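You operate a simulated robot arm through the tools that you are given. There is no shell and no other tool.

Carry out the task below with a simulated two-armed robot. There is one attempt and no reset: what you move stays moved.

JOB
Turn the toe screw to 5, enter 5 and test the toe.
Fine: the ski on the beam; enter it on the terminal; the test must show GOOD; swing the toe arm in before the key, keep clear while it runs, park it afterwards.

The check looks at the end state, three seconds after you hand in, the way a careful person would. Anything else that was tipped, shoved, dropped, spilled or broken makes it a failure.

ROBOT AND FRAMES
Two 7-joint arms with fingered hands on one trunk that stands fixed in place. Base frame: the origin is at the foot of the trunk, x ahead of it, y to its left, z up. Units: m, degrees, N and s.
The left shoulder is at [0.07, 0.162, 1.396], the right one opposite. With the tool pointing down near the work surface each hand reaches from about 0.1 to 0.78 m from the base axis, measured 20 degrees to its own side. Payload 4 kg a hand.
The TCP of each hand is the grasp point between the finger pads, 0.026 m short of the fingertips. In the tool frame z runs along the fingers and y along their closing line. The gripper opens to 0.132 m; its body begins 0.073 m behind the TCP. The gripper is a hand of 4 fingers: y runs from the thumb to the fingers, the wrist lies at [0, 0, -0.224] in the tool frame, and closing takes about 1.5 s.
Orientation is that of the tool frame in the base frame, as a unit quaternion [w, x, y, z]. With the fingers straight down and closing along the base's y, the tool's x points along the base's -x, its y along +y and its z along -z.

CONTROLS
- The arms move only by the tool nudge_tool. It takes "left_targets", "right_targets" or both (then of equal length, played together; a hand with none holds still); each is a list of rows, each a list of 7 numbers: the shift along the tool's x, y, z in m, then the turn, a rotation vector about the tool's x, y, z in degrees, then the opening in per cent of the stroke, from 0 (shut) to 100 (fully open). In form: [[x, y, z, ax, ay, az, fingers], ...]. A call has 1 to 20 rows; each row is the pose to reach, as a shift and turn from the pose commanded when the call began, along the tool's axes at that moment. A row lasts 0.2 s, in which the tool goes at most 0.05 m and 8.6 degrees; a call with a longer step from one row to the next is refused whole, and so is a gripper value outside its range. A pose out of reach is approached as far as the arm can. The call stops where the force on the tool passes 40 N (or 10 N more than at its start, if that is more) or the arm is blocked; 0.2 s more then pass. Each finger travels about 0.045 m/s and halts on what it meets, pressing with about 29 N; the grip force reading is that of the motor and also rises with nothing between the fingers. The clock runs only during rows and for 0.2 s after the last one: add rows that repeat a pose to give the fingers time. It gives the time, the measured TCP pose, the force on the tool (base axes), the opening and the grip force at its end, in the units of the frame above (readings bear some noise), with the torque about the TCP (base axes, N m) and any sound that the robot's microphone picked up.
- Cameras (640 x 400 px; columns grow to the right, rows downward): "scene" is now at [0.1177, -0.0509, 1.6214]; the picture's right is [-0.58, -0.81, 0.00], its down [-0.48, 0.34, -0.81] and it looks along [0.66, -0.47, -0.59] (base axes); focal length 222 px, centre (320, 200). "left" rides on the left gripper at [-0.073, 0.006, -0.094] in its tool frame; the picture's right is [-0.08, -1.00, 0.00], its down [0.78, -0.06, -0.62] and it looks along [0.61, -0.05, 0.79] (tool axes); focal length 230 px, centre (320, 200). "right" rides on the right gripper at [0.073, 0.006, -0.094] in its tool frame; the picture's right is [-0.08, 1.00, 0.00], its down [-0.79, -0.06, -0.62] and it looks along [-0.61, -0.05, 0.79] (tool axes); focal length 230 px, centre (320, 200). There is no depth. A picture from a camera that has moved, and an enlarged one, comes with that camera's place and axes in the base frame and with its lens.
- get_image(camera): a new picture of that camera. No time passes.
- lift_body(by): slides the trunk up (or, below 0, down) by that many m; the arms and the scene camera ride with it, the base frame stays. It gives what a move gives, with no picture.
- hand_shape(shape, hand): the hand has 4 fingers and takes this shape, open, in about a second: jaw (thumb against the fingers, like two jaws); tri (thumb and two fingers); tip (a fingertip pinch); poke (one finger out to press); point (the index stretched); flat (the hand flat); cup (the hand cupped); fist (a fist). The gripper value then closes the fingers along that shape, each until it touches; the sizes above hold for jaw. It gives what a move gives, with no picture.
- head_to(pan, tilt): turns the head with the scene camera to pan (to the left, within 86 degrees either way) and tilt (down, from -29 to 69), counted from straight ahead of the robot. It gives what a move gives.
- inspect(camera, box): a new picture of the part [left, top, right, bottom] of that camera's present view, enlarged. No time passes.
- finish_job(): hands the job in; it is judged then, once.

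Places have to be worked out from the pictures, the camera data and where the tool is seen. Open the grippers and draw the arms clear of the work before you hand the job in, unless the task says otherwise.

The tools are called after ">>>" by a JSON object that holds its "fn" and its "kwargs". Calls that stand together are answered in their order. nudge_tool: Moves the arms, as the interface text tells. Its arguments: {"type":"object","properties":{"left_targets":{"type":"array"},"right_targets":{"type":"array"}},"required":[]} The other tools are called the same way: lift_body (by) moves the trunk up or down; hand_shape (shape, hand) gives the hand a shape; head_to (pan, tilt) turns the head that bears the scene camera; get_image (camera) takes a picture; inspect (camera, box) takes an enlarged picture of a part of a camera's view; finish_job () hands the job in.

At the start:

```text
clock: 0.0
left_eef_pos: [0.4055, -0.0597, 1.483]
left_orientation: [0.0, -0.001, 1.0, -0.001]
left_force: [0.1, 0.5, -0.5]
left_ft_torque: [0.0, 0.0, -0.01]
left_opening: 0.1317
left_grip_force: 0.2
left_shape: jaw
right_eef_pos: [0.3617, -0.5573, 1.5091]
right_orientation: [0.0, 0.001, 1.0, -0.001]
right_force: [-0.6, 0.7, 0.0]
right_ft_torque: [-0.01, 0.02, -0.01]
right_opening: 0.1319
right_grip_force: 0.0
right_shape: jaw
trunk travel left (down, up): [-0.875, 0.065]
head pan, tilt (commanded): [-35.6, 35.9]
```

scene: 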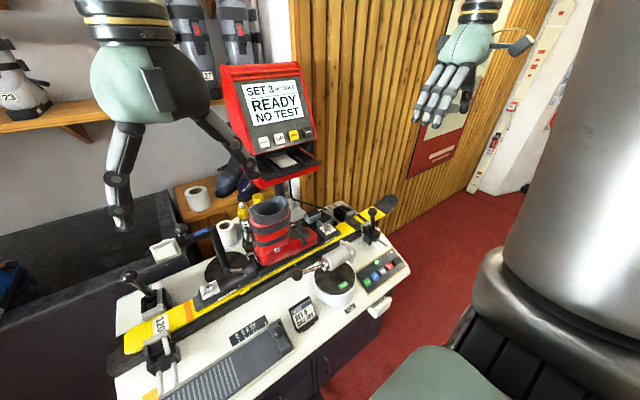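
right: 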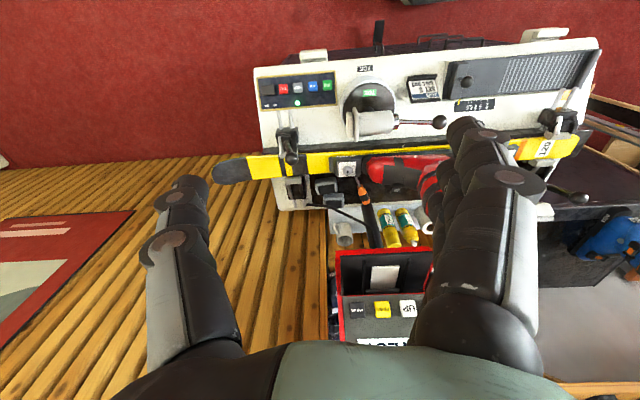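
left: 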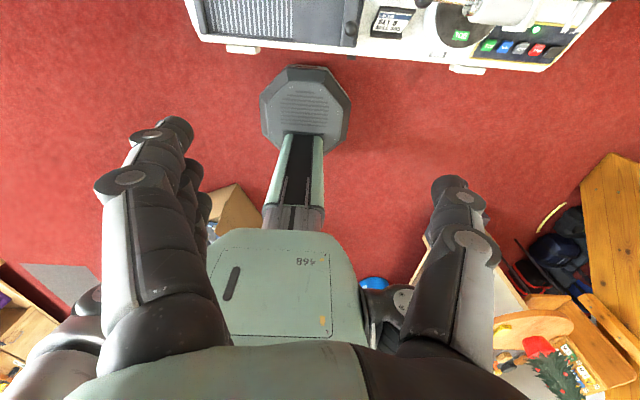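

I'll begin by looking at the bench closely: enlarging the terminal, the toe area and the control panel.

>>> {"fn": "inspect", "kwargs": {"camera": "scene", "box": [210, 50, 340, 190]}}

>>> {"fn": "inspect", "kwargs": {"camera": "scene", "box": [280, 180, 420, 340]}}

>>> {"fn": "inspect", "kwargs": {"camera": "scene", "box": [110, 180, 310, 400]}}

>>> {"fn": "inspect", "kwargs": {"camera": "right", "box": [240, 40, 460, 260]}}

```text
2.86 times, centred on (275, 120) of scene
camera zoom: at [0.1177, -0.0509, 1.6214], right [-0.58, -0.81, 0.0], down [-0.48, 0.34, -0.81], along [0.66, -0.47, -0.59], focal length 633 px, centre (449, 429)
```

zoom: 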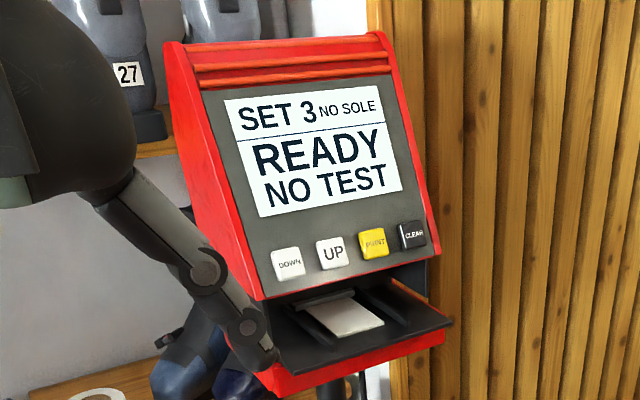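

```text
2.50 times, centred on (350, 260) of scene
camera zoom: at [0.1177, -0.0509, 1.6214], right [-0.58, -0.81, 0.0], down [-0.48, 0.34, -0.81], along [0.66, -0.47, -0.59], focal length 554 px, centre (245, 50)
```

zoom: 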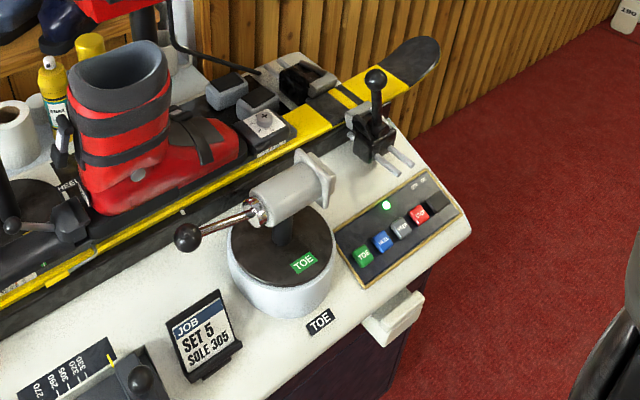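

```text
1.82 times, centred on (210, 290) of scene
camera zoom: at [0.1177, -0.0509, 1.6214], right [-0.58, -0.81, 0.0], down [-0.48, 0.34, -0.81], along [0.66, -0.47, -0.59], focal length 403 px, centre (520, 36)
```

zoom: 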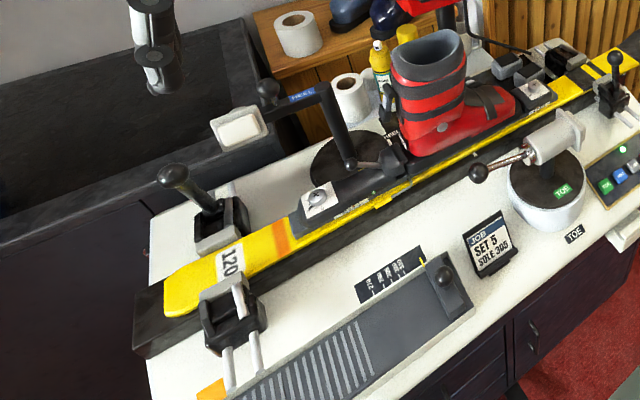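

```text
1.82 times, centred on (350, 150) of right
camera zoom: at [0.2895, -0.5506, 1.6026], right [0.08, 1.0, 0.0], down [0.79, -0.06, 0.62], along [0.61, -0.05, -0.79], focal length 418 px, centre (266, 291)
```

zoom: 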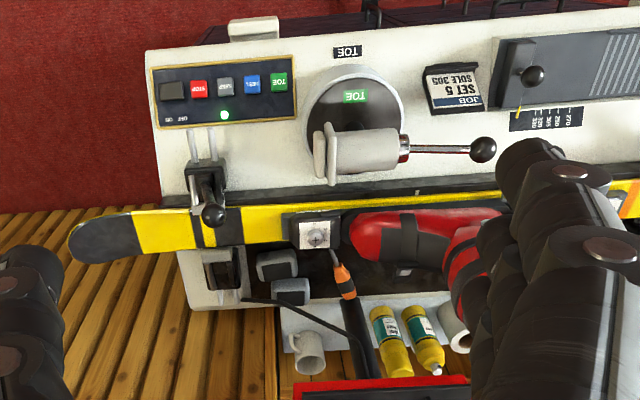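

The bench runs along y at about z 0.8, with its front edge toward me. I'll enlarge the details: sole scale, job card, toe piece with its screw, and panel.

>>> {"fn": "inspect", "kwargs": {"camera": "scene", "box": [225, 290, 325, 352]}}

>>> {"fn": "inspect", "kwargs": {"camera": "scene", "box": [300, 195, 400, 257]}}

>>> {"fn": "inspect", "kwargs": {"camera": "scene", "box": [340, 240, 420, 290]}}

>>> {"fn": "inspect", "kwargs": {"camera": "right", "box": [270, 130, 390, 205]}}

>>> {"fn": "inspect", "kwargs": {"camera": "right", "box": [330, 60, 510, 172]}}

```text
6.40 times, centred on (275, 321) of scene
camera zoom: at [0.1177, -0.0509, 1.6214], right [-0.58, -0.81, 0.0], down [-0.48, 0.34, -0.81], along [0.66, -0.47, -0.59], focal length 1418 px, centre (608, -574)
```

zoom: 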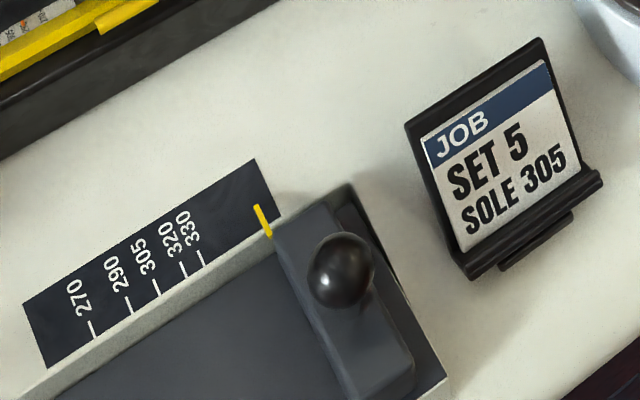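

```text
6.40 times, centred on (350, 226) of scene
camera zoom: at [0.1177, -0.0509, 1.6214], right [-0.58, -0.81, 0.0], down [-0.48, 0.34, -0.81], along [0.66, -0.47, -0.59], focal length 1418 px, centre (128, 34)
```

zoom: 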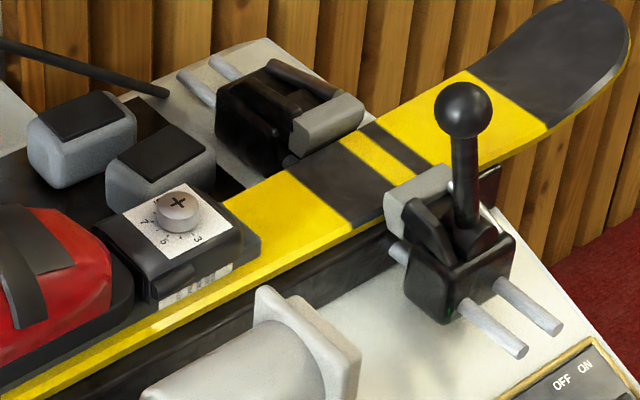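

```text
8.00 times, centred on (380, 265) of scene
camera zoom: at [0.1177, -0.0509, 1.6214], right [-0.58, -0.81, 0.0], down [-0.48, 0.34, -0.81], along [0.66, -0.47, -0.59], focal length 1772 px, centre (-160, -320)
```

zoom: 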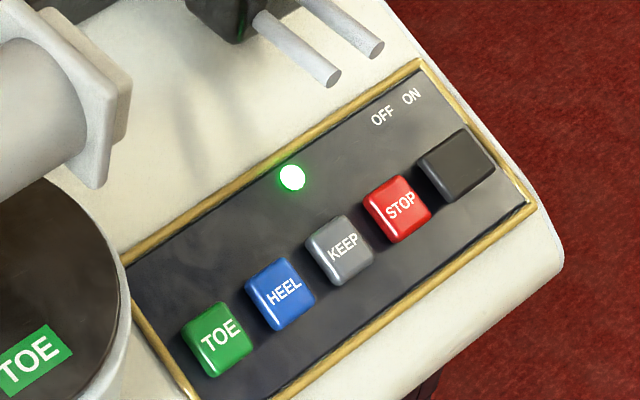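

```text
5.33 times, centred on (330, 168) of right
camera zoom: at [0.2895, -0.5506, 1.6026], right [0.08, 1.0, 0.0], down [0.79, -0.06, 0.62], along [0.61, -0.05, -0.79], focal length 1227 px, centre (267, 373)
```

zoom: 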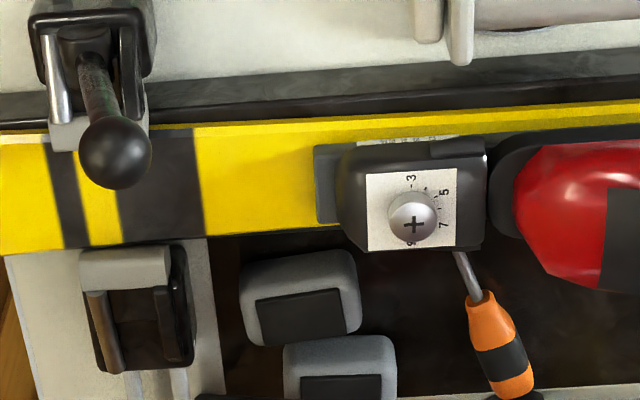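

```text
3.56 times, centred on (420, 116) of right
camera zoom: at [0.2895, -0.5506, 1.6026], right [0.08, 1.0, 0.0], down [0.79, -0.06, 0.62], along [0.61, -0.05, -0.79], focal length 818 px, centre (-36, 499)
```

zoom: 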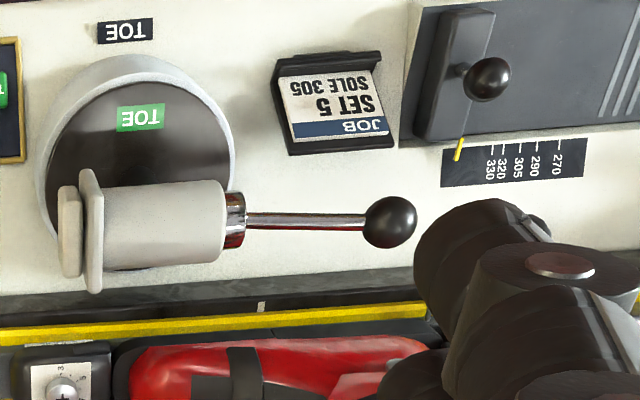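

The display reads SET 3 / NO SOLE, the sole slider sits parked past 330, and the job card says SET 5, SOLE 305. I'll turn the head around for an overview before moving any arm.

>>> {"fn": "head_to", "kwargs": {"pan": -30, "tilt": 50}}

>>> {"fn": "get_image", "kwargs": {"camera": "scene"}}

```text
clock: 0.8
left_eef_pos: [0.4059, -0.0609, 1.483]
left_orientation: [0.0, 0.0, 1.0, 0.0]
left_force: [0.0, 0.3, 0.6]
left_ft_torque: [-0.02, -0.01, -0.03]
left_opening: 0.1317
left_grip_force: 0.0
left_shape: jaw
right_eef_pos: [0.3631, -0.5559, 1.5098]
right_orientation: [0.0, 0.0, 1.0, 0.0]
right_force: [-0.4, 0.1, -0.1]
right_ft_torque: [-0.01, 0.01, 0.02]
right_opening: 0.1318
right_grip_force: 0.1
right_shape: jaw
trunk travel left (down, up): [-0.875, 0.065]
head pan, tilt (commanded): [-30.0, 50.0]
```

```text
taken
camera scene: at [0.1132, -0.0385, 1.6011], right [-0.5, -0.87, 0.0], down [-0.66, 0.38, -0.64], along [0.56, -0.32, -0.77], focal length 222 px, centre (320, 200)
```

scene: 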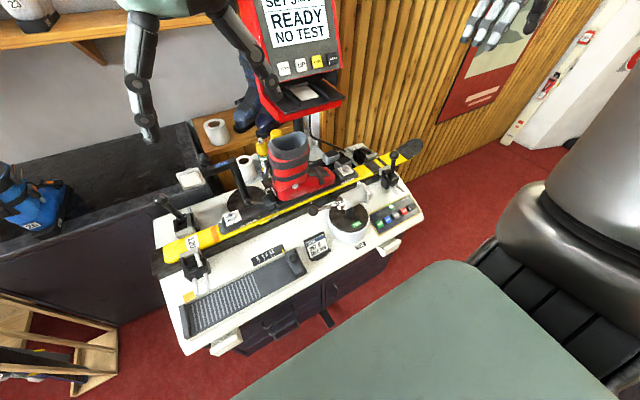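

I'll lower the trunk 0.2 m so the shoulders are near the wrist working height; both hands hang clear of everything (TCP about 1.5).

>>> {"fn": "lift_body", "kwargs": {"by": -0.2}}

>>> {"fn": "head_to", "kwargs": {"pan": -36, "tilt": 32}}

>>> {"fn": "get_image", "kwargs": {"camera": "scene"}}

>>> {"fn": "get_image", "kwargs": {"camera": "right"}}

>>> {"fn": "get_image", "kwargs": {"camera": "left"}}

```text
clock: 2.9
left_eef_pos: [0.4062, -0.0602, 1.2849]
left_orientation: [0.0, 0.0, 1.0, 0.0]
left_force: [0.3, 0.7, -0.4]
left_ft_torque: [0.0, 0.02, -0.01]
left_opening: 0.1318
left_grip_force: 0.0
left_shape: jaw
right_eef_pos: [0.3638, -0.5562, 1.3084]
right_orientation: [0.0, 0.001, 1.0, -0.001]
right_force: [0.4, -0.2, 0.4]
right_ft_torque: [0.0, 0.03, -0.01]
right_opening: 0.1321
right_grip_force: 0.1
right_shape: jaw
trunk travel left (down, up): [-0.675, 0.265]
head pan, tilt (commanded): [-30.0, 50.0]
```

```text
clock: 3.7
left_eef_pos: [0.4049, -0.0601, 1.2837]
left_orientation: [-0.001, 0.0, 1.0, 0.0]
left_force: [-0.8, 0.7, -0.1]
left_ft_torque: [0.05, 0.03, 0.02]
left_opening: 0.1316
left_grip_force: 0.1
left_shape: jaw
right_eef_pos: [0.3624, -0.557, 1.3085]
right_orientation: [0.0, 0.001, 1.0, 0.0]
right_force: [0.9, 0.3, 0.0]
right_ft_torque: [-0.02, 0.01, -0.01]
right_opening: 0.132
right_grip_force: 0.0
right_shape: jaw
trunk travel left (down, up): [-0.675, 0.265]
head pan, tilt (commanded): [-36.0, 32.0]
```

```text
taken
camera scene: at [0.1189, -0.0526, 1.4273], right [-0.59, -0.81, 0.0], down [-0.43, 0.31, -0.85], along [0.69, -0.5, -0.53], focal length 222 px, centre (320, 200)
```

scene: 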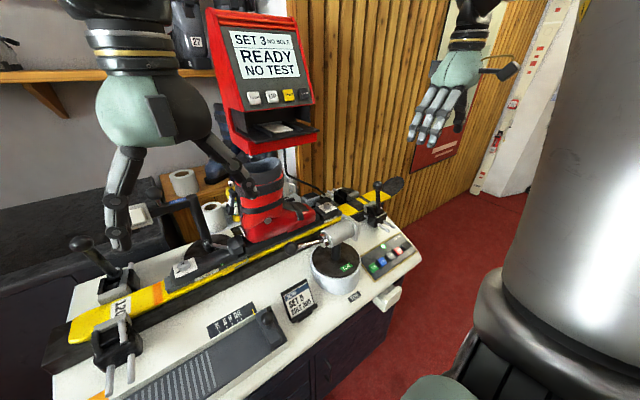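

```text
taken
camera right: at [0.2895, -0.5507, 1.4025], right [0.08, 1.0, 0.0], down [0.79, -0.06, 0.62], along [0.61, -0.05, -0.79], focal length 230 px, centre (320, 200)
```

right: 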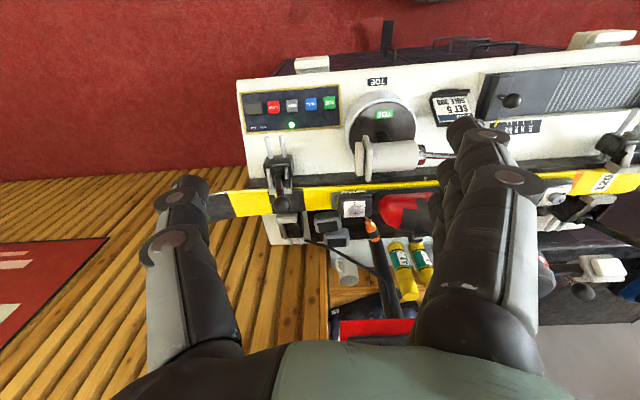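

```text
taken
camera left: at [0.4786, -0.0544, 1.377], right [0.08, -1.0, 0.0], down [-0.78, -0.06, 0.62], along [-0.61, -0.05, -0.79], focal length 230 px, centre (320, 200)
```

left: 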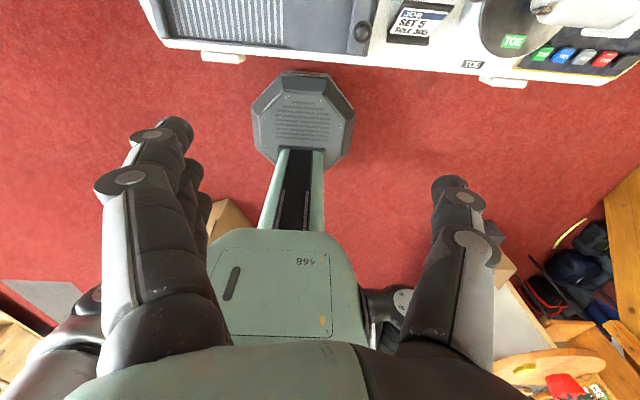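

The left arm blocks part of the view; I'll zoom on the toe screw first, then draw the left hand back and out to the left at constant height.

>>> {"fn": "inspect", "kwargs": {"camera": "scene", "box": [308, 188, 356, 218]}}

>>> {"fn": "inspect", "kwargs": {"camera": "right", "box": [330, 185, 394, 225]}}

>>> {"fn": "nudge_tool", "kwargs": {"left_targets": [[0.02, 0.04, 0, 0, 0, 0, 100], [0.04, 0.08, 0, 0, 0, 0, 100], [0.06, 0.12, 0, 0, 0, 0, 100], [0.08, 0.16, 0, 0, 0, 0, 100], [0.1, 0.2, 0, 0, 0, 0, 100], [0.12, 0.24, 0, 0, 0, 0, 100], [0.12, 0.28, 0, 0, 0, 0, 100], [0.12, 0.32, 0, 0, 0, 0, 100]]}}

```text
13.33 times, centred on (332, 203) of scene
camera zoom: at [0.1189, -0.0526, 1.4273], right [-0.59, -0.81, 0.0], down [-0.43, 0.31, -0.85], along [0.69, -0.5, -0.53], focal length 2953 px, centre (160, 160)
```

zoom: 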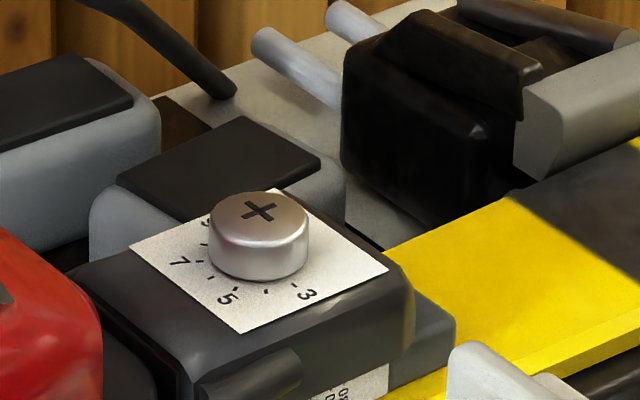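

```text
10.00 times, centred on (362, 205) of right
camera zoom: at [0.2895, -0.5507, 1.4025], right [0.08, 1.0, 0.0], down [0.79, -0.06, 0.62], along [0.61, -0.05, -0.79], focal length 2301 px, centre (-100, 150)
```

zoom: 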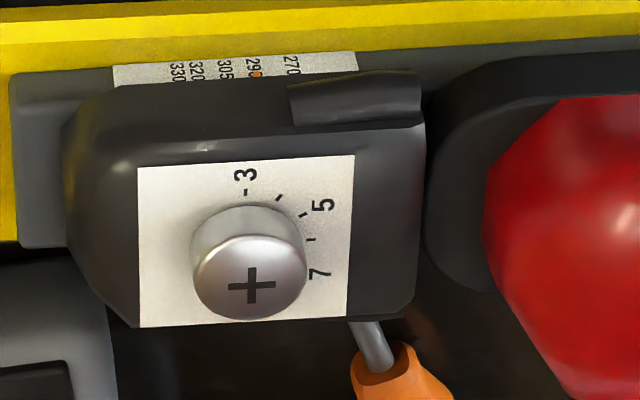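

```text
clock: 5.5
left_eef_pos: [0.3073, 0.2001, 1.2241]
left_orientation: [-0.001, -0.001, 1.0, -0.001]
left_force: [-0.2, 0.3, -0.2]
left_ft_torque: [-0.02, 0.02, -0.02]
left_opening: 0.1318
left_grip_force: 0.0
left_shape: jaw
left hand out of reach, approached as far as the arm can: row 5, 6, 7, 8
right_eef_pos: [0.3644, -0.5547, 1.3101]
right_orientation: [0.0, 0.001, 1.0, 0.0]
right_force: [0.4, 0.3, -0.6]
right_ft_torque: [-0.05, 0.0, 0.0]
right_opening: 0.1318
right_grip_force: 0.0
right_shape: jaw
trunk travel left (down, up): [-0.675, 0.265]
head pan, tilt (commanded): [-36.0, 32.0]
```

The left hand stopped at [0.307, 0.200, 1.224], which looks clear of the bench. I'll check the scene and zoom further into the screw head to find its pointer.

>>> {"fn": "get_image", "kwargs": {"camera": "scene"}}

>>> {"fn": "inspect", "kwargs": {"camera": "scene", "box": [318, 198, 338, 212]}}

>>> {"fn": "inspect", "kwargs": {"camera": "right", "box": [345, 200, 369, 218]}}

>>> {"fn": "inspect", "kwargs": {"camera": "scene", "box": [140, 130, 300, 250]}}

```text
taken
camera scene: at [0.1199, -0.0515, 1.4274], right [-0.59, -0.81, 0.0], down [-0.43, 0.31, -0.85], along [0.69, -0.5, -0.53], focal length 222 px, centre (320, 200)
```

scene: 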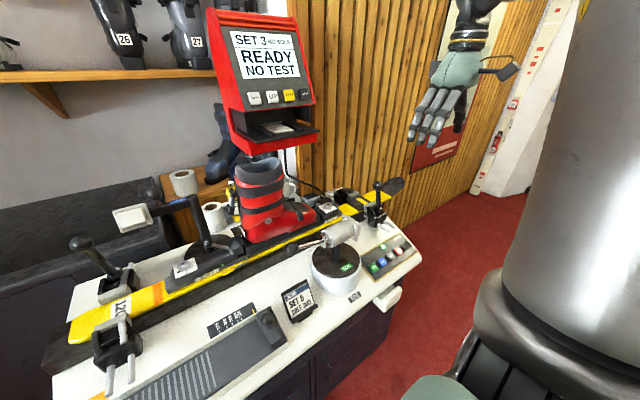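

```text
16.00 times, centred on (328, 205) of scene
camera zoom: at [0.1199, -0.0515, 1.4274], right [-0.59, -0.81, 0.0], down [-0.43, 0.31, -0.85], along [0.69, -0.5, -0.53], focal length 3544 px, centre (192, 120)
```

zoom: 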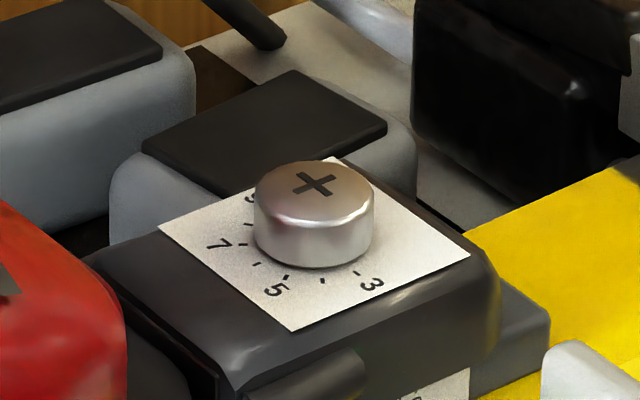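

```text
16.00 times, centred on (357, 209) of right
camera zoom: at [0.2904, -0.5496, 1.4028], right [0.08, 1.0, 0.0], down [0.79, -0.06, 0.62], along [0.61, -0.05, -0.79], focal length 3681 px, centre (-272, 56)
```

zoom: 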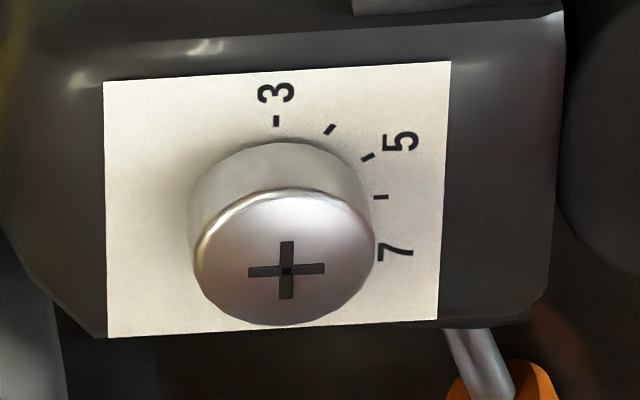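

```text
3.33 times, centred on (220, 190) of scene
camera zoom: at [0.1199, -0.0515, 1.4274], right [-0.59, -0.81, 0.0], down [-0.43, 0.31, -0.85], along [0.69, -0.5, -0.53], focal length 738 px, centre (653, 233)
```

zoom: 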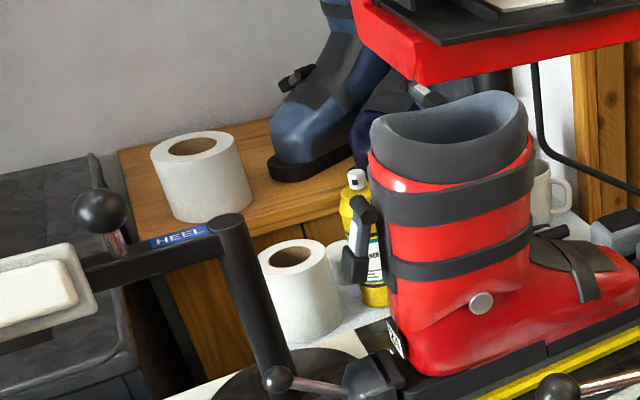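

No pointer is visible on the knob from here. I'll zoom in on the small scales on the front side of the toe and heel pieces to understand their marks.

>>> {"fn": "inspect", "kwargs": {"camera": "right", "box": [333, 180, 381, 210]}}

>>> {"fn": "inspect", "kwargs": {"camera": "scene", "box": [300, 200, 348, 230]}}

>>> {"fn": "inspect", "kwargs": {"camera": "scene", "box": [160, 225, 270, 295]}}

>>> {"fn": "inspect", "kwargs": {"camera": "scene", "box": [350, 165, 420, 210]}}

>>> {"fn": "inspect", "kwargs": {"camera": "scene", "box": [60, 230, 180, 400]}}

```text
13.33 times, centred on (357, 195) of right
camera zoom: at [0.2904, -0.5496, 1.4028], right [0.08, 1.0, 0.0], down [0.79, -0.06, 0.62], along [0.61, -0.05, -0.79], focal length 3068 px, centre (-173, 267)
```

zoom: 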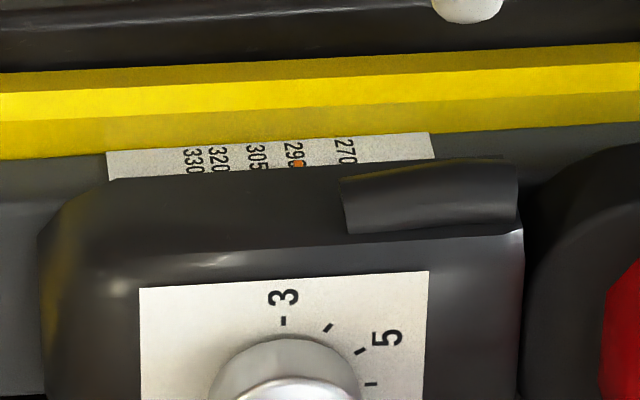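

```text
13.33 times, centred on (324, 215) of scene
camera zoom: at [0.1199, -0.0515, 1.4274], right [-0.59, -0.81, 0.0], down [-0.43, 0.31, -0.85], along [0.69, -0.5, -0.53], focal length 2953 px, centre (267, 0)
```

zoom: 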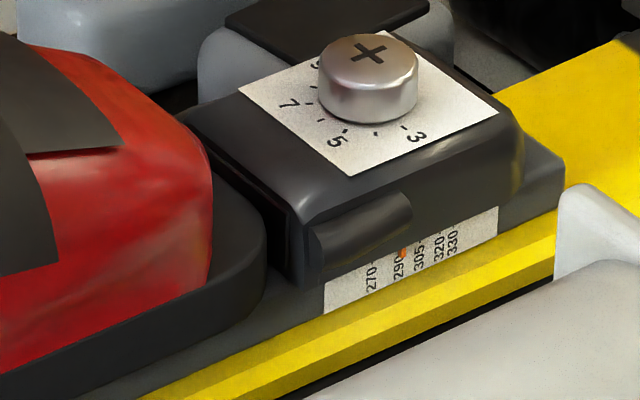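

```text
5.71 times, centred on (215, 260) of scene
camera zoom: at [0.1199, -0.0515, 1.4274], right [-0.59, -0.81, 0.0], down [-0.43, 0.31, -0.85], along [0.69, -0.5, -0.53], focal length 1266 px, centre (920, -143)
```

zoom: 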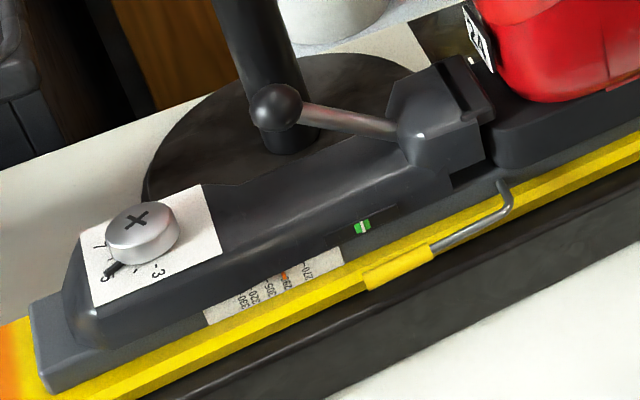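

```text
8.89 times, centred on (385, 188) of scene
camera zoom: at [0.1199, -0.0515, 1.4274], right [-0.59, -0.81, 0.0], down [-0.43, 0.31, -0.85], along [0.69, -0.5, -0.53], focal length 1969 px, centre (-258, 311)
```

zoom: 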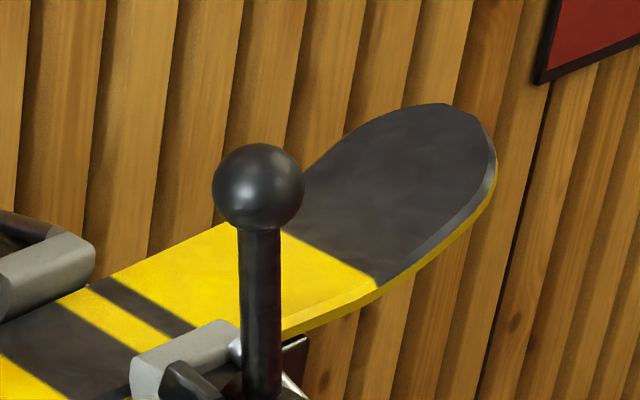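

```text
2.35 times, centred on (120, 315) of scene
camera zoom: at [0.1199, -0.0515, 1.4274], right [-0.59, -0.81, 0.0], down [-0.43, 0.31, -0.85], along [0.69, -0.5, -0.53], focal length 521 px, centre (791, -71)
```

zoom: 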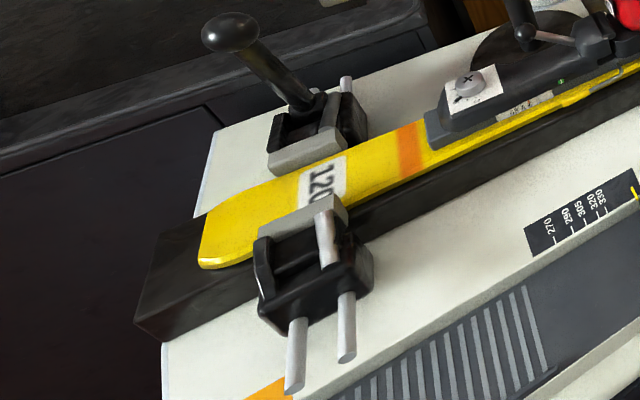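

The heel knob carries a dark pointer standing out at its 5, so the toe knob's pointer must be on its far side, hidden from here. I'll bring the right hand 0.18 m forward and slightly left at the same height so its camera looks down more steeply on the toe knob.

>>> {"fn": "nudge_tool", "kwargs": {"right_targets": [[-0.03, 0.01, 0, 0, 0, 0, 100], [-0.06, 0.02, 0, 0, 0, 0, 100], [-0.09, 0.03, 0, 0, 0, 0, 100], [-0.12, 0.04, 0, 0, 0, 0, 100], [-0.15, 0.05, 0, 0, 0, 0, 100], [-0.18, 0.06, 0, 0, 0, 0, 100], [-0.18, 0.06, 0, 0, 0, 0, 100]]}}

>>> {"fn": "get_image", "kwargs": {"camera": "right"}}

>>> {"fn": "get_image", "kwargs": {"camera": "scene"}}

```text
clock: 7.1
left_eef_pos: [0.3065, 0.2008, 1.2235]
left_orientation: [0.0, 0.0, 1.0, -0.001]
left_force: [0.2, -0.3, -0.6]
left_ft_torque: [-0.01, -0.02, 0.01]
left_opening: 0.1319
left_grip_force: 0.0
left_shape: jaw
right_eef_pos: [0.5143, -0.5044, 1.3088]
right_orientation: [0.001, 0.001, 1.0, -0.001]
right_force: [-0.4, 0.3, 0.1]
right_ft_torque: [-0.03, 0.01, -0.01]
right_opening: 0.1318
right_grip_force: 0.1
right_shape: jaw
right hand out of reach, approached as far as the arm can: row 6, 7
trunk travel left (down, up): [-0.675, 0.265]
head pan, tilt (commanded): [-36.0, 32.0]
```

```text
taken
camera right: at [0.4421, -0.4979, 1.4021], right [0.08, 1.0, 0.0], down [0.78, -0.06, 0.62], along [0.62, -0.05, -0.79], focal length 230 px, centre (320, 200)
```

right: 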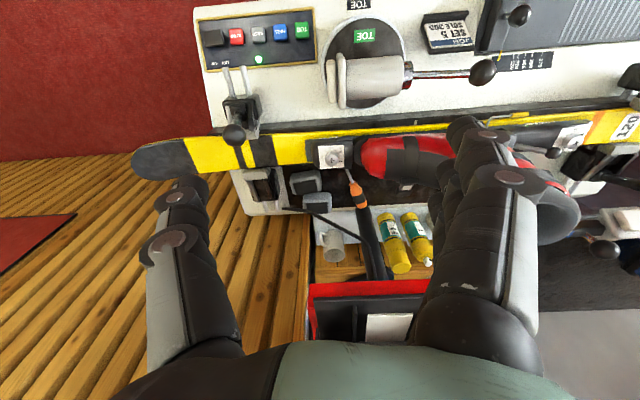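

```text
taken
camera scene: at [0.1184, -0.0513, 1.4275], right [-0.59, -0.81, 0.0], down [-0.43, 0.31, -0.85], along [0.69, -0.5, -0.53], focal length 222 px, centre (320, 200)
```

scene: 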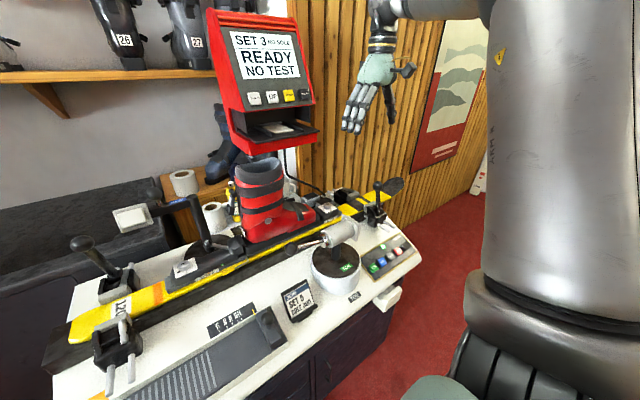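

The arm reached its limit at x 0.514, but the view is steeper now. I'll zoom on the toe knob.

>>> {"fn": "inspect", "kwargs": {"camera": "right", "box": [318, 145, 350, 165]}}

>>> {"fn": "inspect", "kwargs": {"camera": "right", "box": [240, 60, 480, 210]}}

```text
16.00 times, centred on (334, 155) of right
camera zoom: at [0.4421, -0.4979, 1.4021], right [0.08, 1.0, 0.0], down [0.78, -0.06, 0.62], along [0.62, -0.05, -0.79], focal length 3681 px, centre (96, 920)
```

zoom: 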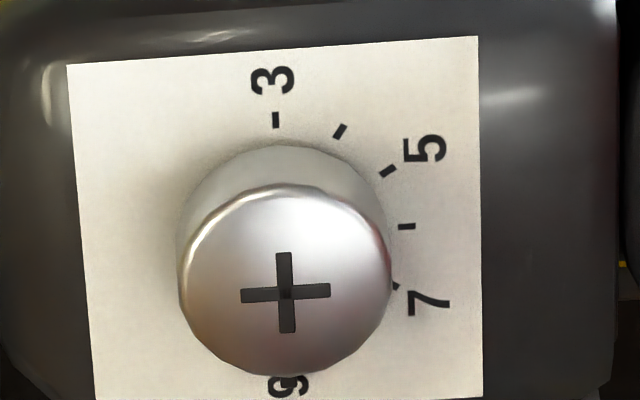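

```text
2.67 times, centred on (360, 135) of right
camera zoom: at [0.4421, -0.4979, 1.4021], right [0.08, 1.0, 0.0], down [0.78, -0.06, 0.62], along [0.62, -0.05, -0.79], focal length 614 px, centre (213, 373)
```

zoom: 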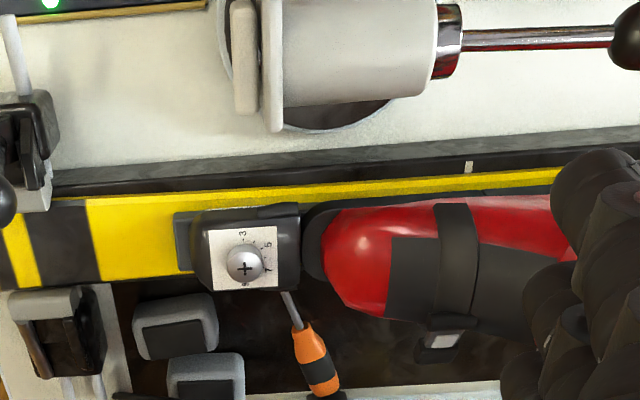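

Nothing visible from 3 through 7; the pointer may be near 8–9 under the knob's edge. I'll look at the heel knob closely for comparison.

>>> {"fn": "inspect", "kwargs": {"camera": "scene", "box": [170, 255, 202, 275]}}

>>> {"fn": "inspect", "kwargs": {"camera": "right", "box": [550, 115, 614, 155]}}

>>> {"fn": "inspect", "kwargs": {"camera": "right", "box": [326, 158, 342, 168]}}

```text
16.00 times, centred on (186, 265) of scene
camera zoom: at [0.1184, -0.0513, 1.4275], right [-0.59, -0.81, 0.0], down [-0.43, 0.31, -0.85], along [0.69, -0.5, -0.53], focal length 3544 px, centre (2464, -840)
```

zoom: 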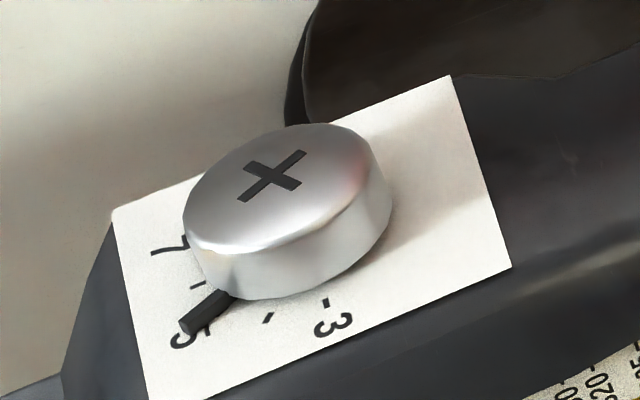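

```text
10.00 times, centred on (582, 135) of right
camera zoom: at [0.4421, -0.4979, 1.4021], right [0.08, 1.0, 0.0], down [0.78, -0.06, 0.62], along [0.62, -0.05, -0.79], focal length 2301 px, centre (-2300, 850)
```

zoom: 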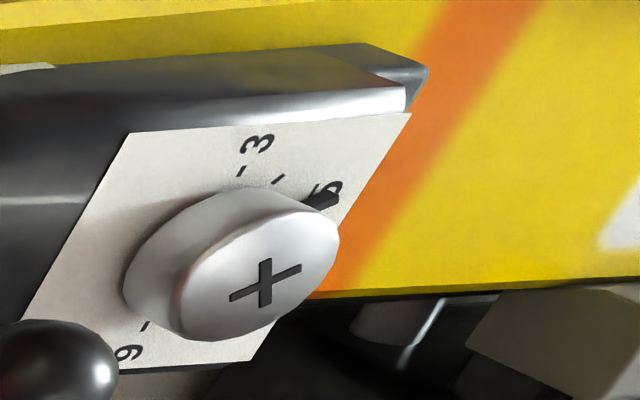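

```text
16.00 times, centred on (334, 163) of right
camera zoom: at [0.4421, -0.4979, 1.4021], right [0.08, 1.0, 0.0], down [0.78, -0.06, 0.62], along [0.62, -0.05, -0.79], focal length 3681 px, centre (96, 792)
```

zoom: 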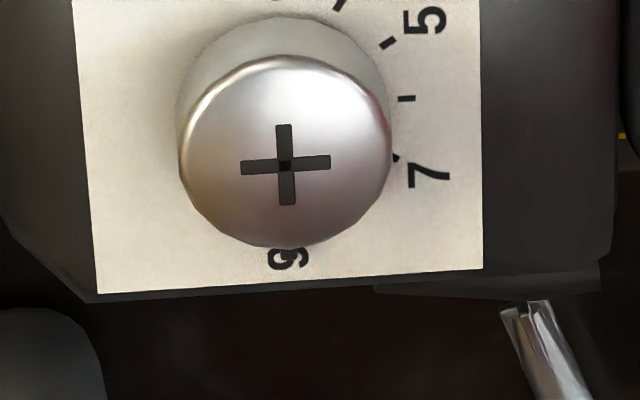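

No pointer shows between 3 and 7 on the toe knob, so I need a view from right above it. I'll raise the trunk 0.15 m and then bring the right hand forward and down for a steeper look.

>>> {"fn": "lift_body", "kwargs": {"by": 0.2}}

>>> {"fn": "nudge_tool", "kwargs": {"right_targets": [[0, 0, 0.04, 0, 0, 0, 100], [0, 0, 0.08, 0, 0, 0, 100], [0, 0, 0.12, 0, 0, 0, 100], [0, 0, 0.16, 0, 0, 0, 100], [-0.03, 0, 0.18, 0, 0, 0, 100], [-0.06, 0, 0.18, 0, 0, 0, 100], [-0.08, 0, 0.18, 0, 0, 0, 100], [-0.08, 0, 0.18, 0, 0, 0, 100]]}}

>>> {"fn": "get_image", "kwargs": {"camera": "right"}}

```text
clock: 9.3
left_eef_pos: [0.3072, 0.1991, 1.4245]
left_orientation: [0.0, 0.0, 1.0, 0.0]
left_force: [0.0, 0.1, 0.3]
left_ft_torque: [0.03, 0.0, 0.0]
left_opening: 0.1318
left_grip_force: 0.1
left_shape: jaw
right_eef_pos: [0.5153, -0.5046, 1.5074]
right_orientation: [0.0, 0.001, 1.0, -0.001]
right_force: [0.4, 0.1, -0.3]
right_ft_torque: [-0.01, 0.01, 0.02]
right_opening: 0.132
right_grip_force: 0.2
right_shape: jaw
trunk travel left (down, up): [-0.875, 0.065]
head pan, tilt (commanded): [-36.0, 32.0]
```

```text
clock: 11.1
left_eef_pos: [0.3074, 0.1996, 1.4245]
left_orientation: [0.001, 0.0, 1.0, 0.0]
left_force: [0.0, 0.4, 0.1]
left_ft_torque: [0.01, 0.0, -0.02]
left_opening: 0.1319
left_grip_force: 0.0
left_shape: jaw
right_eef_pos: [0.5959, -0.5038, 1.3305]
right_orientation: [0.0, 0.0, 1.0, -0.001]
right_force: [-0.5, 0.3, 0.2]
right_ft_torque: [-0.02, -0.02, -0.02]
right_opening: 0.132
right_grip_force: 0.0
right_shape: jaw
trunk travel left (down, up): [-0.875, 0.065]
head pan, tilt (commanded): [-36.0, 32.0]
```

```text
taken
camera right: at [0.522, -0.4992, 1.4243], right [0.08, 1.0, 0.0], down [0.78, -0.06, 0.62], along [0.61, -0.05, -0.79], focal length 230 px, centre (320, 200)
```

right: 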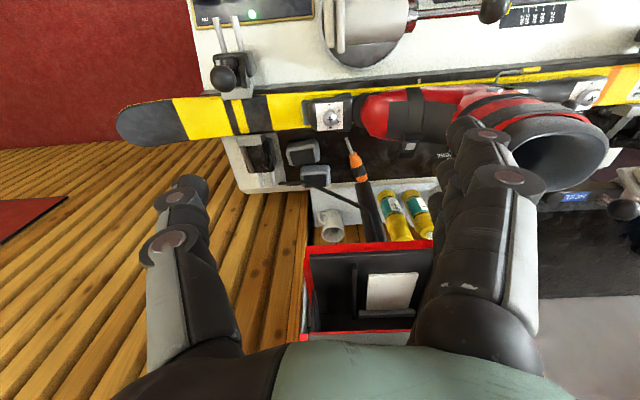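

The hand is now at [0.596, -0.504, 1.331], more directly over the toe. I'll zoom in on the knob again.

>>> {"fn": "inspect", "kwargs": {"camera": "right", "box": [312, 103, 352, 128]}}

>>> {"fn": "inspect", "kwargs": {"camera": "right", "box": [560, 75, 624, 115]}}

```text
16.00 times, centred on (332, 116) of right
camera zoom: at [0.522, -0.4992, 1.4243], right [0.08, 1.0, 0.0], down [0.78, -0.06, 0.62], along [0.61, -0.05, -0.79], focal length 3681 px, centre (128, 1552)
```

zoom: 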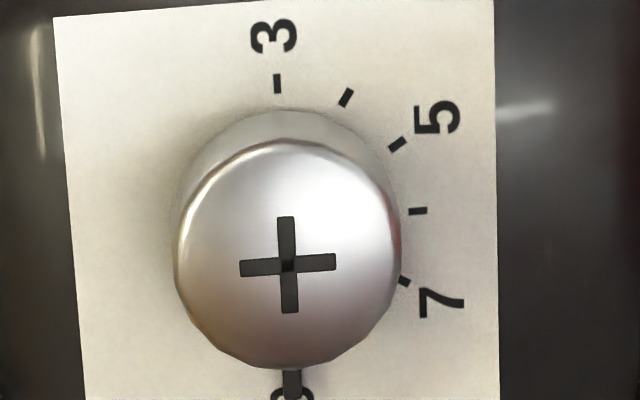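

```text
10.00 times, centred on (592, 95) of right
camera zoom: at [0.522, -0.4992, 1.4243], right [0.08, 1.0, 0.0], down [0.78, -0.06, 0.62], along [0.61, -0.05, -0.79], focal length 2301 px, centre (-2400, 1250)
```

zoom: 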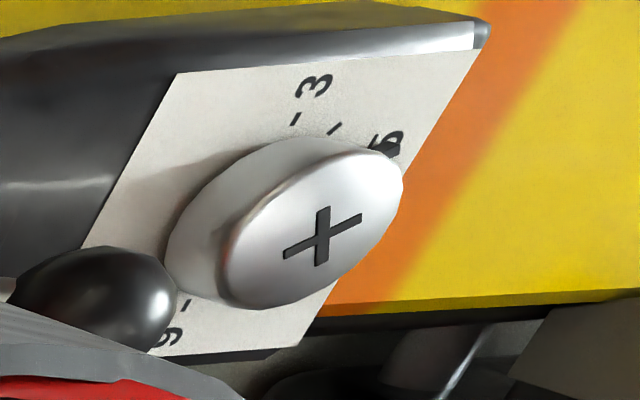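

Now the dark pointer bar is visible at the bottom of the knob, right on 9. So the knob (top centre about [0.679, -0.492, 0.966], radius about 14 mm) must turn counter-clockwise by about 120° to reach 5. I'll put the right hand into the fingertip pinch and look at its geometry.

>>> {"fn": "hand_shape", "kwargs": {"hand": "right", "shape": "tip"}}

>>> {"fn": "get_image", "kwargs": {"camera": "scene"}}

>>> {"fn": "get_image", "kwargs": {"camera": "right"}}

```text
clock: 12.0
left_eef_pos: [0.3071, 0.1998, 1.4249]
left_orientation: [0.0, 0.0, 1.0, 0.0]
left_force: [-0.7, 0.0, -1.3]
left_ft_torque: [0.03, -0.02, 0.01]
left_opening: 0.1316
left_grip_force: 0.1
left_shape: jaw
right_eef_pos: [0.5958, -0.5052, 1.3302]
right_orientation: [0.0, 0.001, 1.0, -0.001]
right_force: [-0.3, -0.5, 0.6]
right_ft_torque: [0.0, 0.02, 0.01]
right_opening: 0.132
right_grip_force: 0.0
right_shape: tip
trunk travel left (down, up): [-0.875, 0.065]
head pan, tilt (commanded): [-36.0, 32.0]
```

```text
taken
camera scene: at [0.1191, -0.0527, 1.6274], right [-0.59, -0.81, 0.0], down [-0.43, 0.31, -0.85], along [0.69, -0.5, -0.53], focal length 222 px, centre (320, 200)
```

scene: 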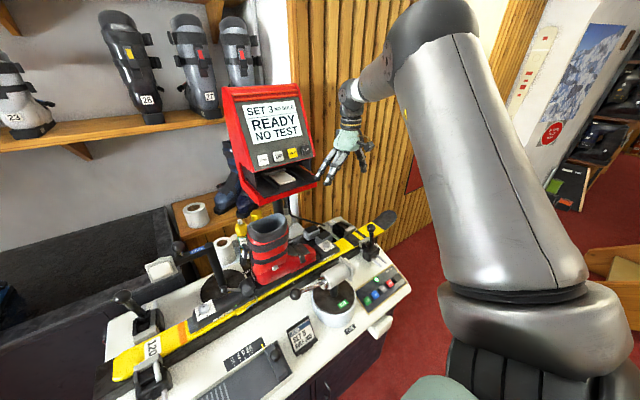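

```text
taken
camera right: at [0.5221, -0.4996, 1.4241], right [0.08, 1.0, 0.0], down [0.78, -0.06, 0.62], along [0.61, -0.05, -0.79], focal length 230 px, centre (320, 200)
```

right: 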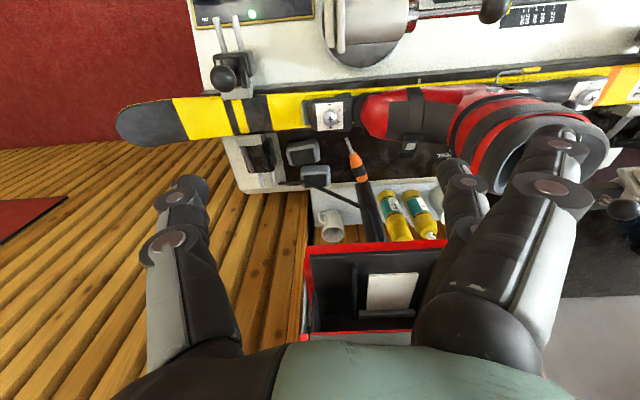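

I'll close the pinch partially in free air to see where the fingertips meet.

>>> {"fn": "nudge_tool", "kwargs": {"right_targets": [[0, 0, 0, 0, 0, 0, 60], [0, 0, 0, 0, 0, 0, 40], [0, 0, 0, 0, 0, 0, 30], [0, 0, 0, 0, 0, 0, 30], [0, 0, 0, 0, 0, 0, 30], [0, 0, 0, 0, 0, 0, 30], [0, 0, 0, 0, 0, 0, 30]]}}

>>> {"fn": "get_image", "kwargs": {"camera": "right"}}

>>> {"fn": "inspect", "kwargs": {"camera": "scene", "box": [280, 60, 400, 210]}}

```text
clock: 13.6
left_eef_pos: [0.3077, 0.1991, 1.4245]
left_orientation: [-0.001, 0.0, 1.0, 0.0]
left_force: [-0.2, -0.4, 1.1]
left_ft_torque: [-0.03, -0.02, 0.01]
left_opening: 0.132
left_grip_force: 0.2
left_shape: jaw
right_eef_pos: [0.5953, -0.5053, 1.3307]
right_orientation: [-0.001, 0.001, 1.0, -0.001]
right_force: [-0.6, 0.3, 0.1]
right_ft_torque: [-0.01, 0.0, -0.01]
right_opening: 0.0402
right_grip_force: 0.0
right_shape: tip
trunk travel left (down, up): [-0.875, 0.065]
head pan, tilt (commanded): [-36.0, 32.0]
```

```text
taken
camera right: at [0.522, -0.4995, 1.4241], right [0.08, 1.0, 0.0], down [0.78, -0.06, 0.62], along [0.61, -0.05, -0.79], focal length 230 px, centre (320, 200)
```

right: 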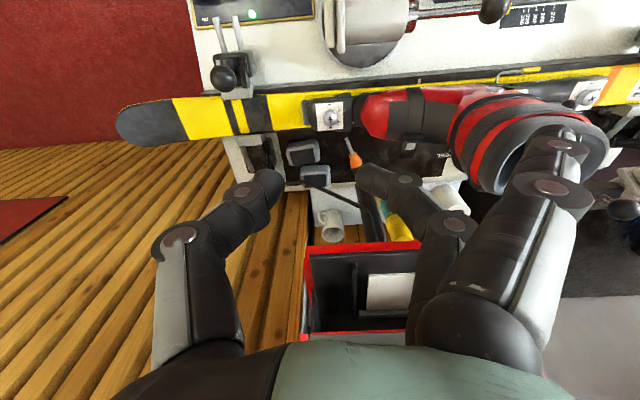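

```text
2.67 times, centred on (340, 135) of scene
camera zoom: at [0.119, -0.0525, 1.6274], right [-0.59, -0.81, 0.0], down [-0.43, 0.31, -0.85], along [0.69, -0.5, -0.53], focal length 591 px, centre (267, 373)
```

zoom: 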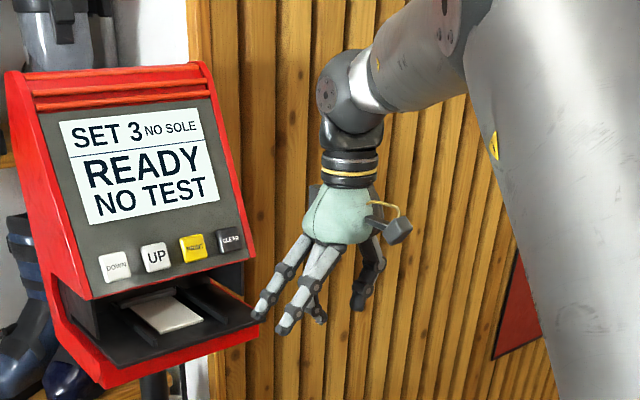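

In "tip" the thumb and index meet near the TCP plane, but the other fingers stick out sideways toward the boot. I'll look at the "tri" chuck shape, which may suit a round knob better.

>>> {"fn": "hand_shape", "kwargs": {"hand": "right", "shape": "tri"}}

>>> {"fn": "get_image", "kwargs": {"camera": "right"}}

>>> {"fn": "nudge_tool", "kwargs": {"right_targets": [[0, 0, 0, 0, 0, 0, 60], [0, 0, 0, 0, 0, 0, 40], [0, 0, 0, 0, 0, 0, 30], [0, 0, 0, 0, 0, 0, 30], [0, 0, 0, 0, 0, 0, 30], [0, 0, 0, 0, 0, 0, 30], [0, 0, 0, 0, 0, 0, 30]]}}

>>> {"fn": "get_image", "kwargs": {"camera": "right"}}

>>> {"fn": "inspect", "kwargs": {"camera": "scene", "box": [300, 60, 396, 180]}}

```text
clock: 14.5
left_eef_pos: [0.3071, 0.2006, 1.4247]
left_orientation: [-0.001, 0.0, 1.0, 0.0]
left_force: [0.6, 0.3, -0.5]
left_ft_torque: [-0.03, -0.01, -0.03]
left_opening: 0.1319
left_grip_force: 0.2
left_shape: jaw
right_eef_pos: [0.5953, -0.5047, 1.3307]
right_orientation: [0.0, 0.001, 1.0, 0.0]
right_force: [-0.7, 0.2, 0.6]
right_ft_torque: [-0.01, 0.03, 0.01]
right_opening: 0.1321
right_grip_force: 0.1
right_shape: tri
trunk travel left (down, up): [-0.875, 0.065]
head pan, tilt (commanded): [-36.0, 32.0]
```

```text
taken
camera right: at [0.5221, -0.4995, 1.4241], right [0.08, 1.0, 0.0], down [0.78, -0.06, 0.62], along [0.61, -0.05, -0.79], focal length 230 px, centre (320, 200)
```

right: 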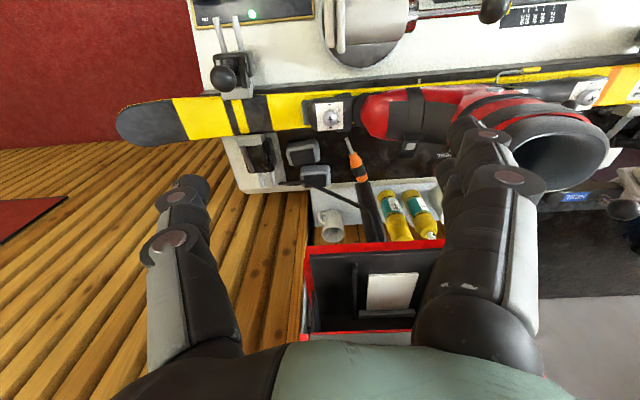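

```text
clock: 16.1
left_eef_pos: [0.3076, 0.1985, 1.4253]
left_orientation: [0.0, 0.0, 1.0, 0.0]
left_force: [-1.4, 1.2, 0.0]
left_ft_torque: [0.02, 0.0, -0.02]
left_opening: 0.1316
left_grip_force: 0.1
left_shape: jaw
right_eef_pos: [0.5948, -0.5044, 1.3309]
right_orientation: [-0.001, 0.001, 1.0, -0.001]
right_force: [-0.4, -0.2, -0.5]
right_ft_torque: [-0.03, 0.03, 0.01]
right_opening: 0.0401
right_grip_force: 0.1
right_shape: tri
trunk travel left (down, up): [-0.875, 0.065]
head pan, tilt (commanded): [-36.0, 32.0]
```

```text
taken
camera right: at [0.5221, -0.4995, 1.4241], right [0.08, 1.0, 0.0], down [0.78, -0.06, 0.62], along [0.61, -0.05, -0.79], focal length 230 px, centre (320, 200)
```

right: 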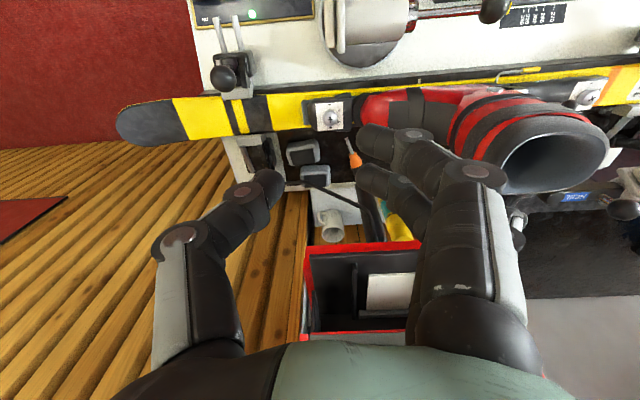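

```text
3.33 times, centred on (348, 120) of scene
camera zoom: at [0.119, -0.0525, 1.6274], right [-0.59, -0.81, 0.0], down [-0.43, 0.31, -0.85], along [0.69, -0.5, -0.53], focal length 738 px, centre (227, 467)
```

zoom: 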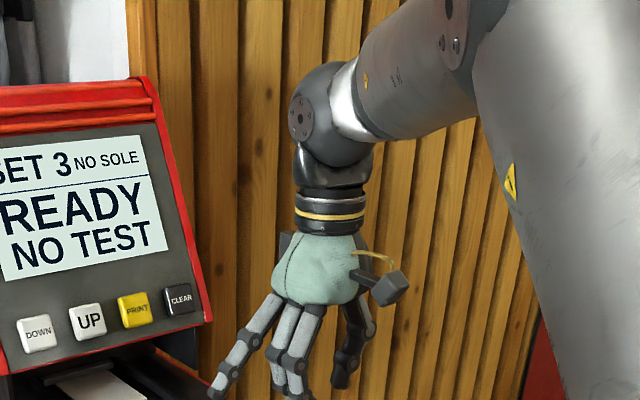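

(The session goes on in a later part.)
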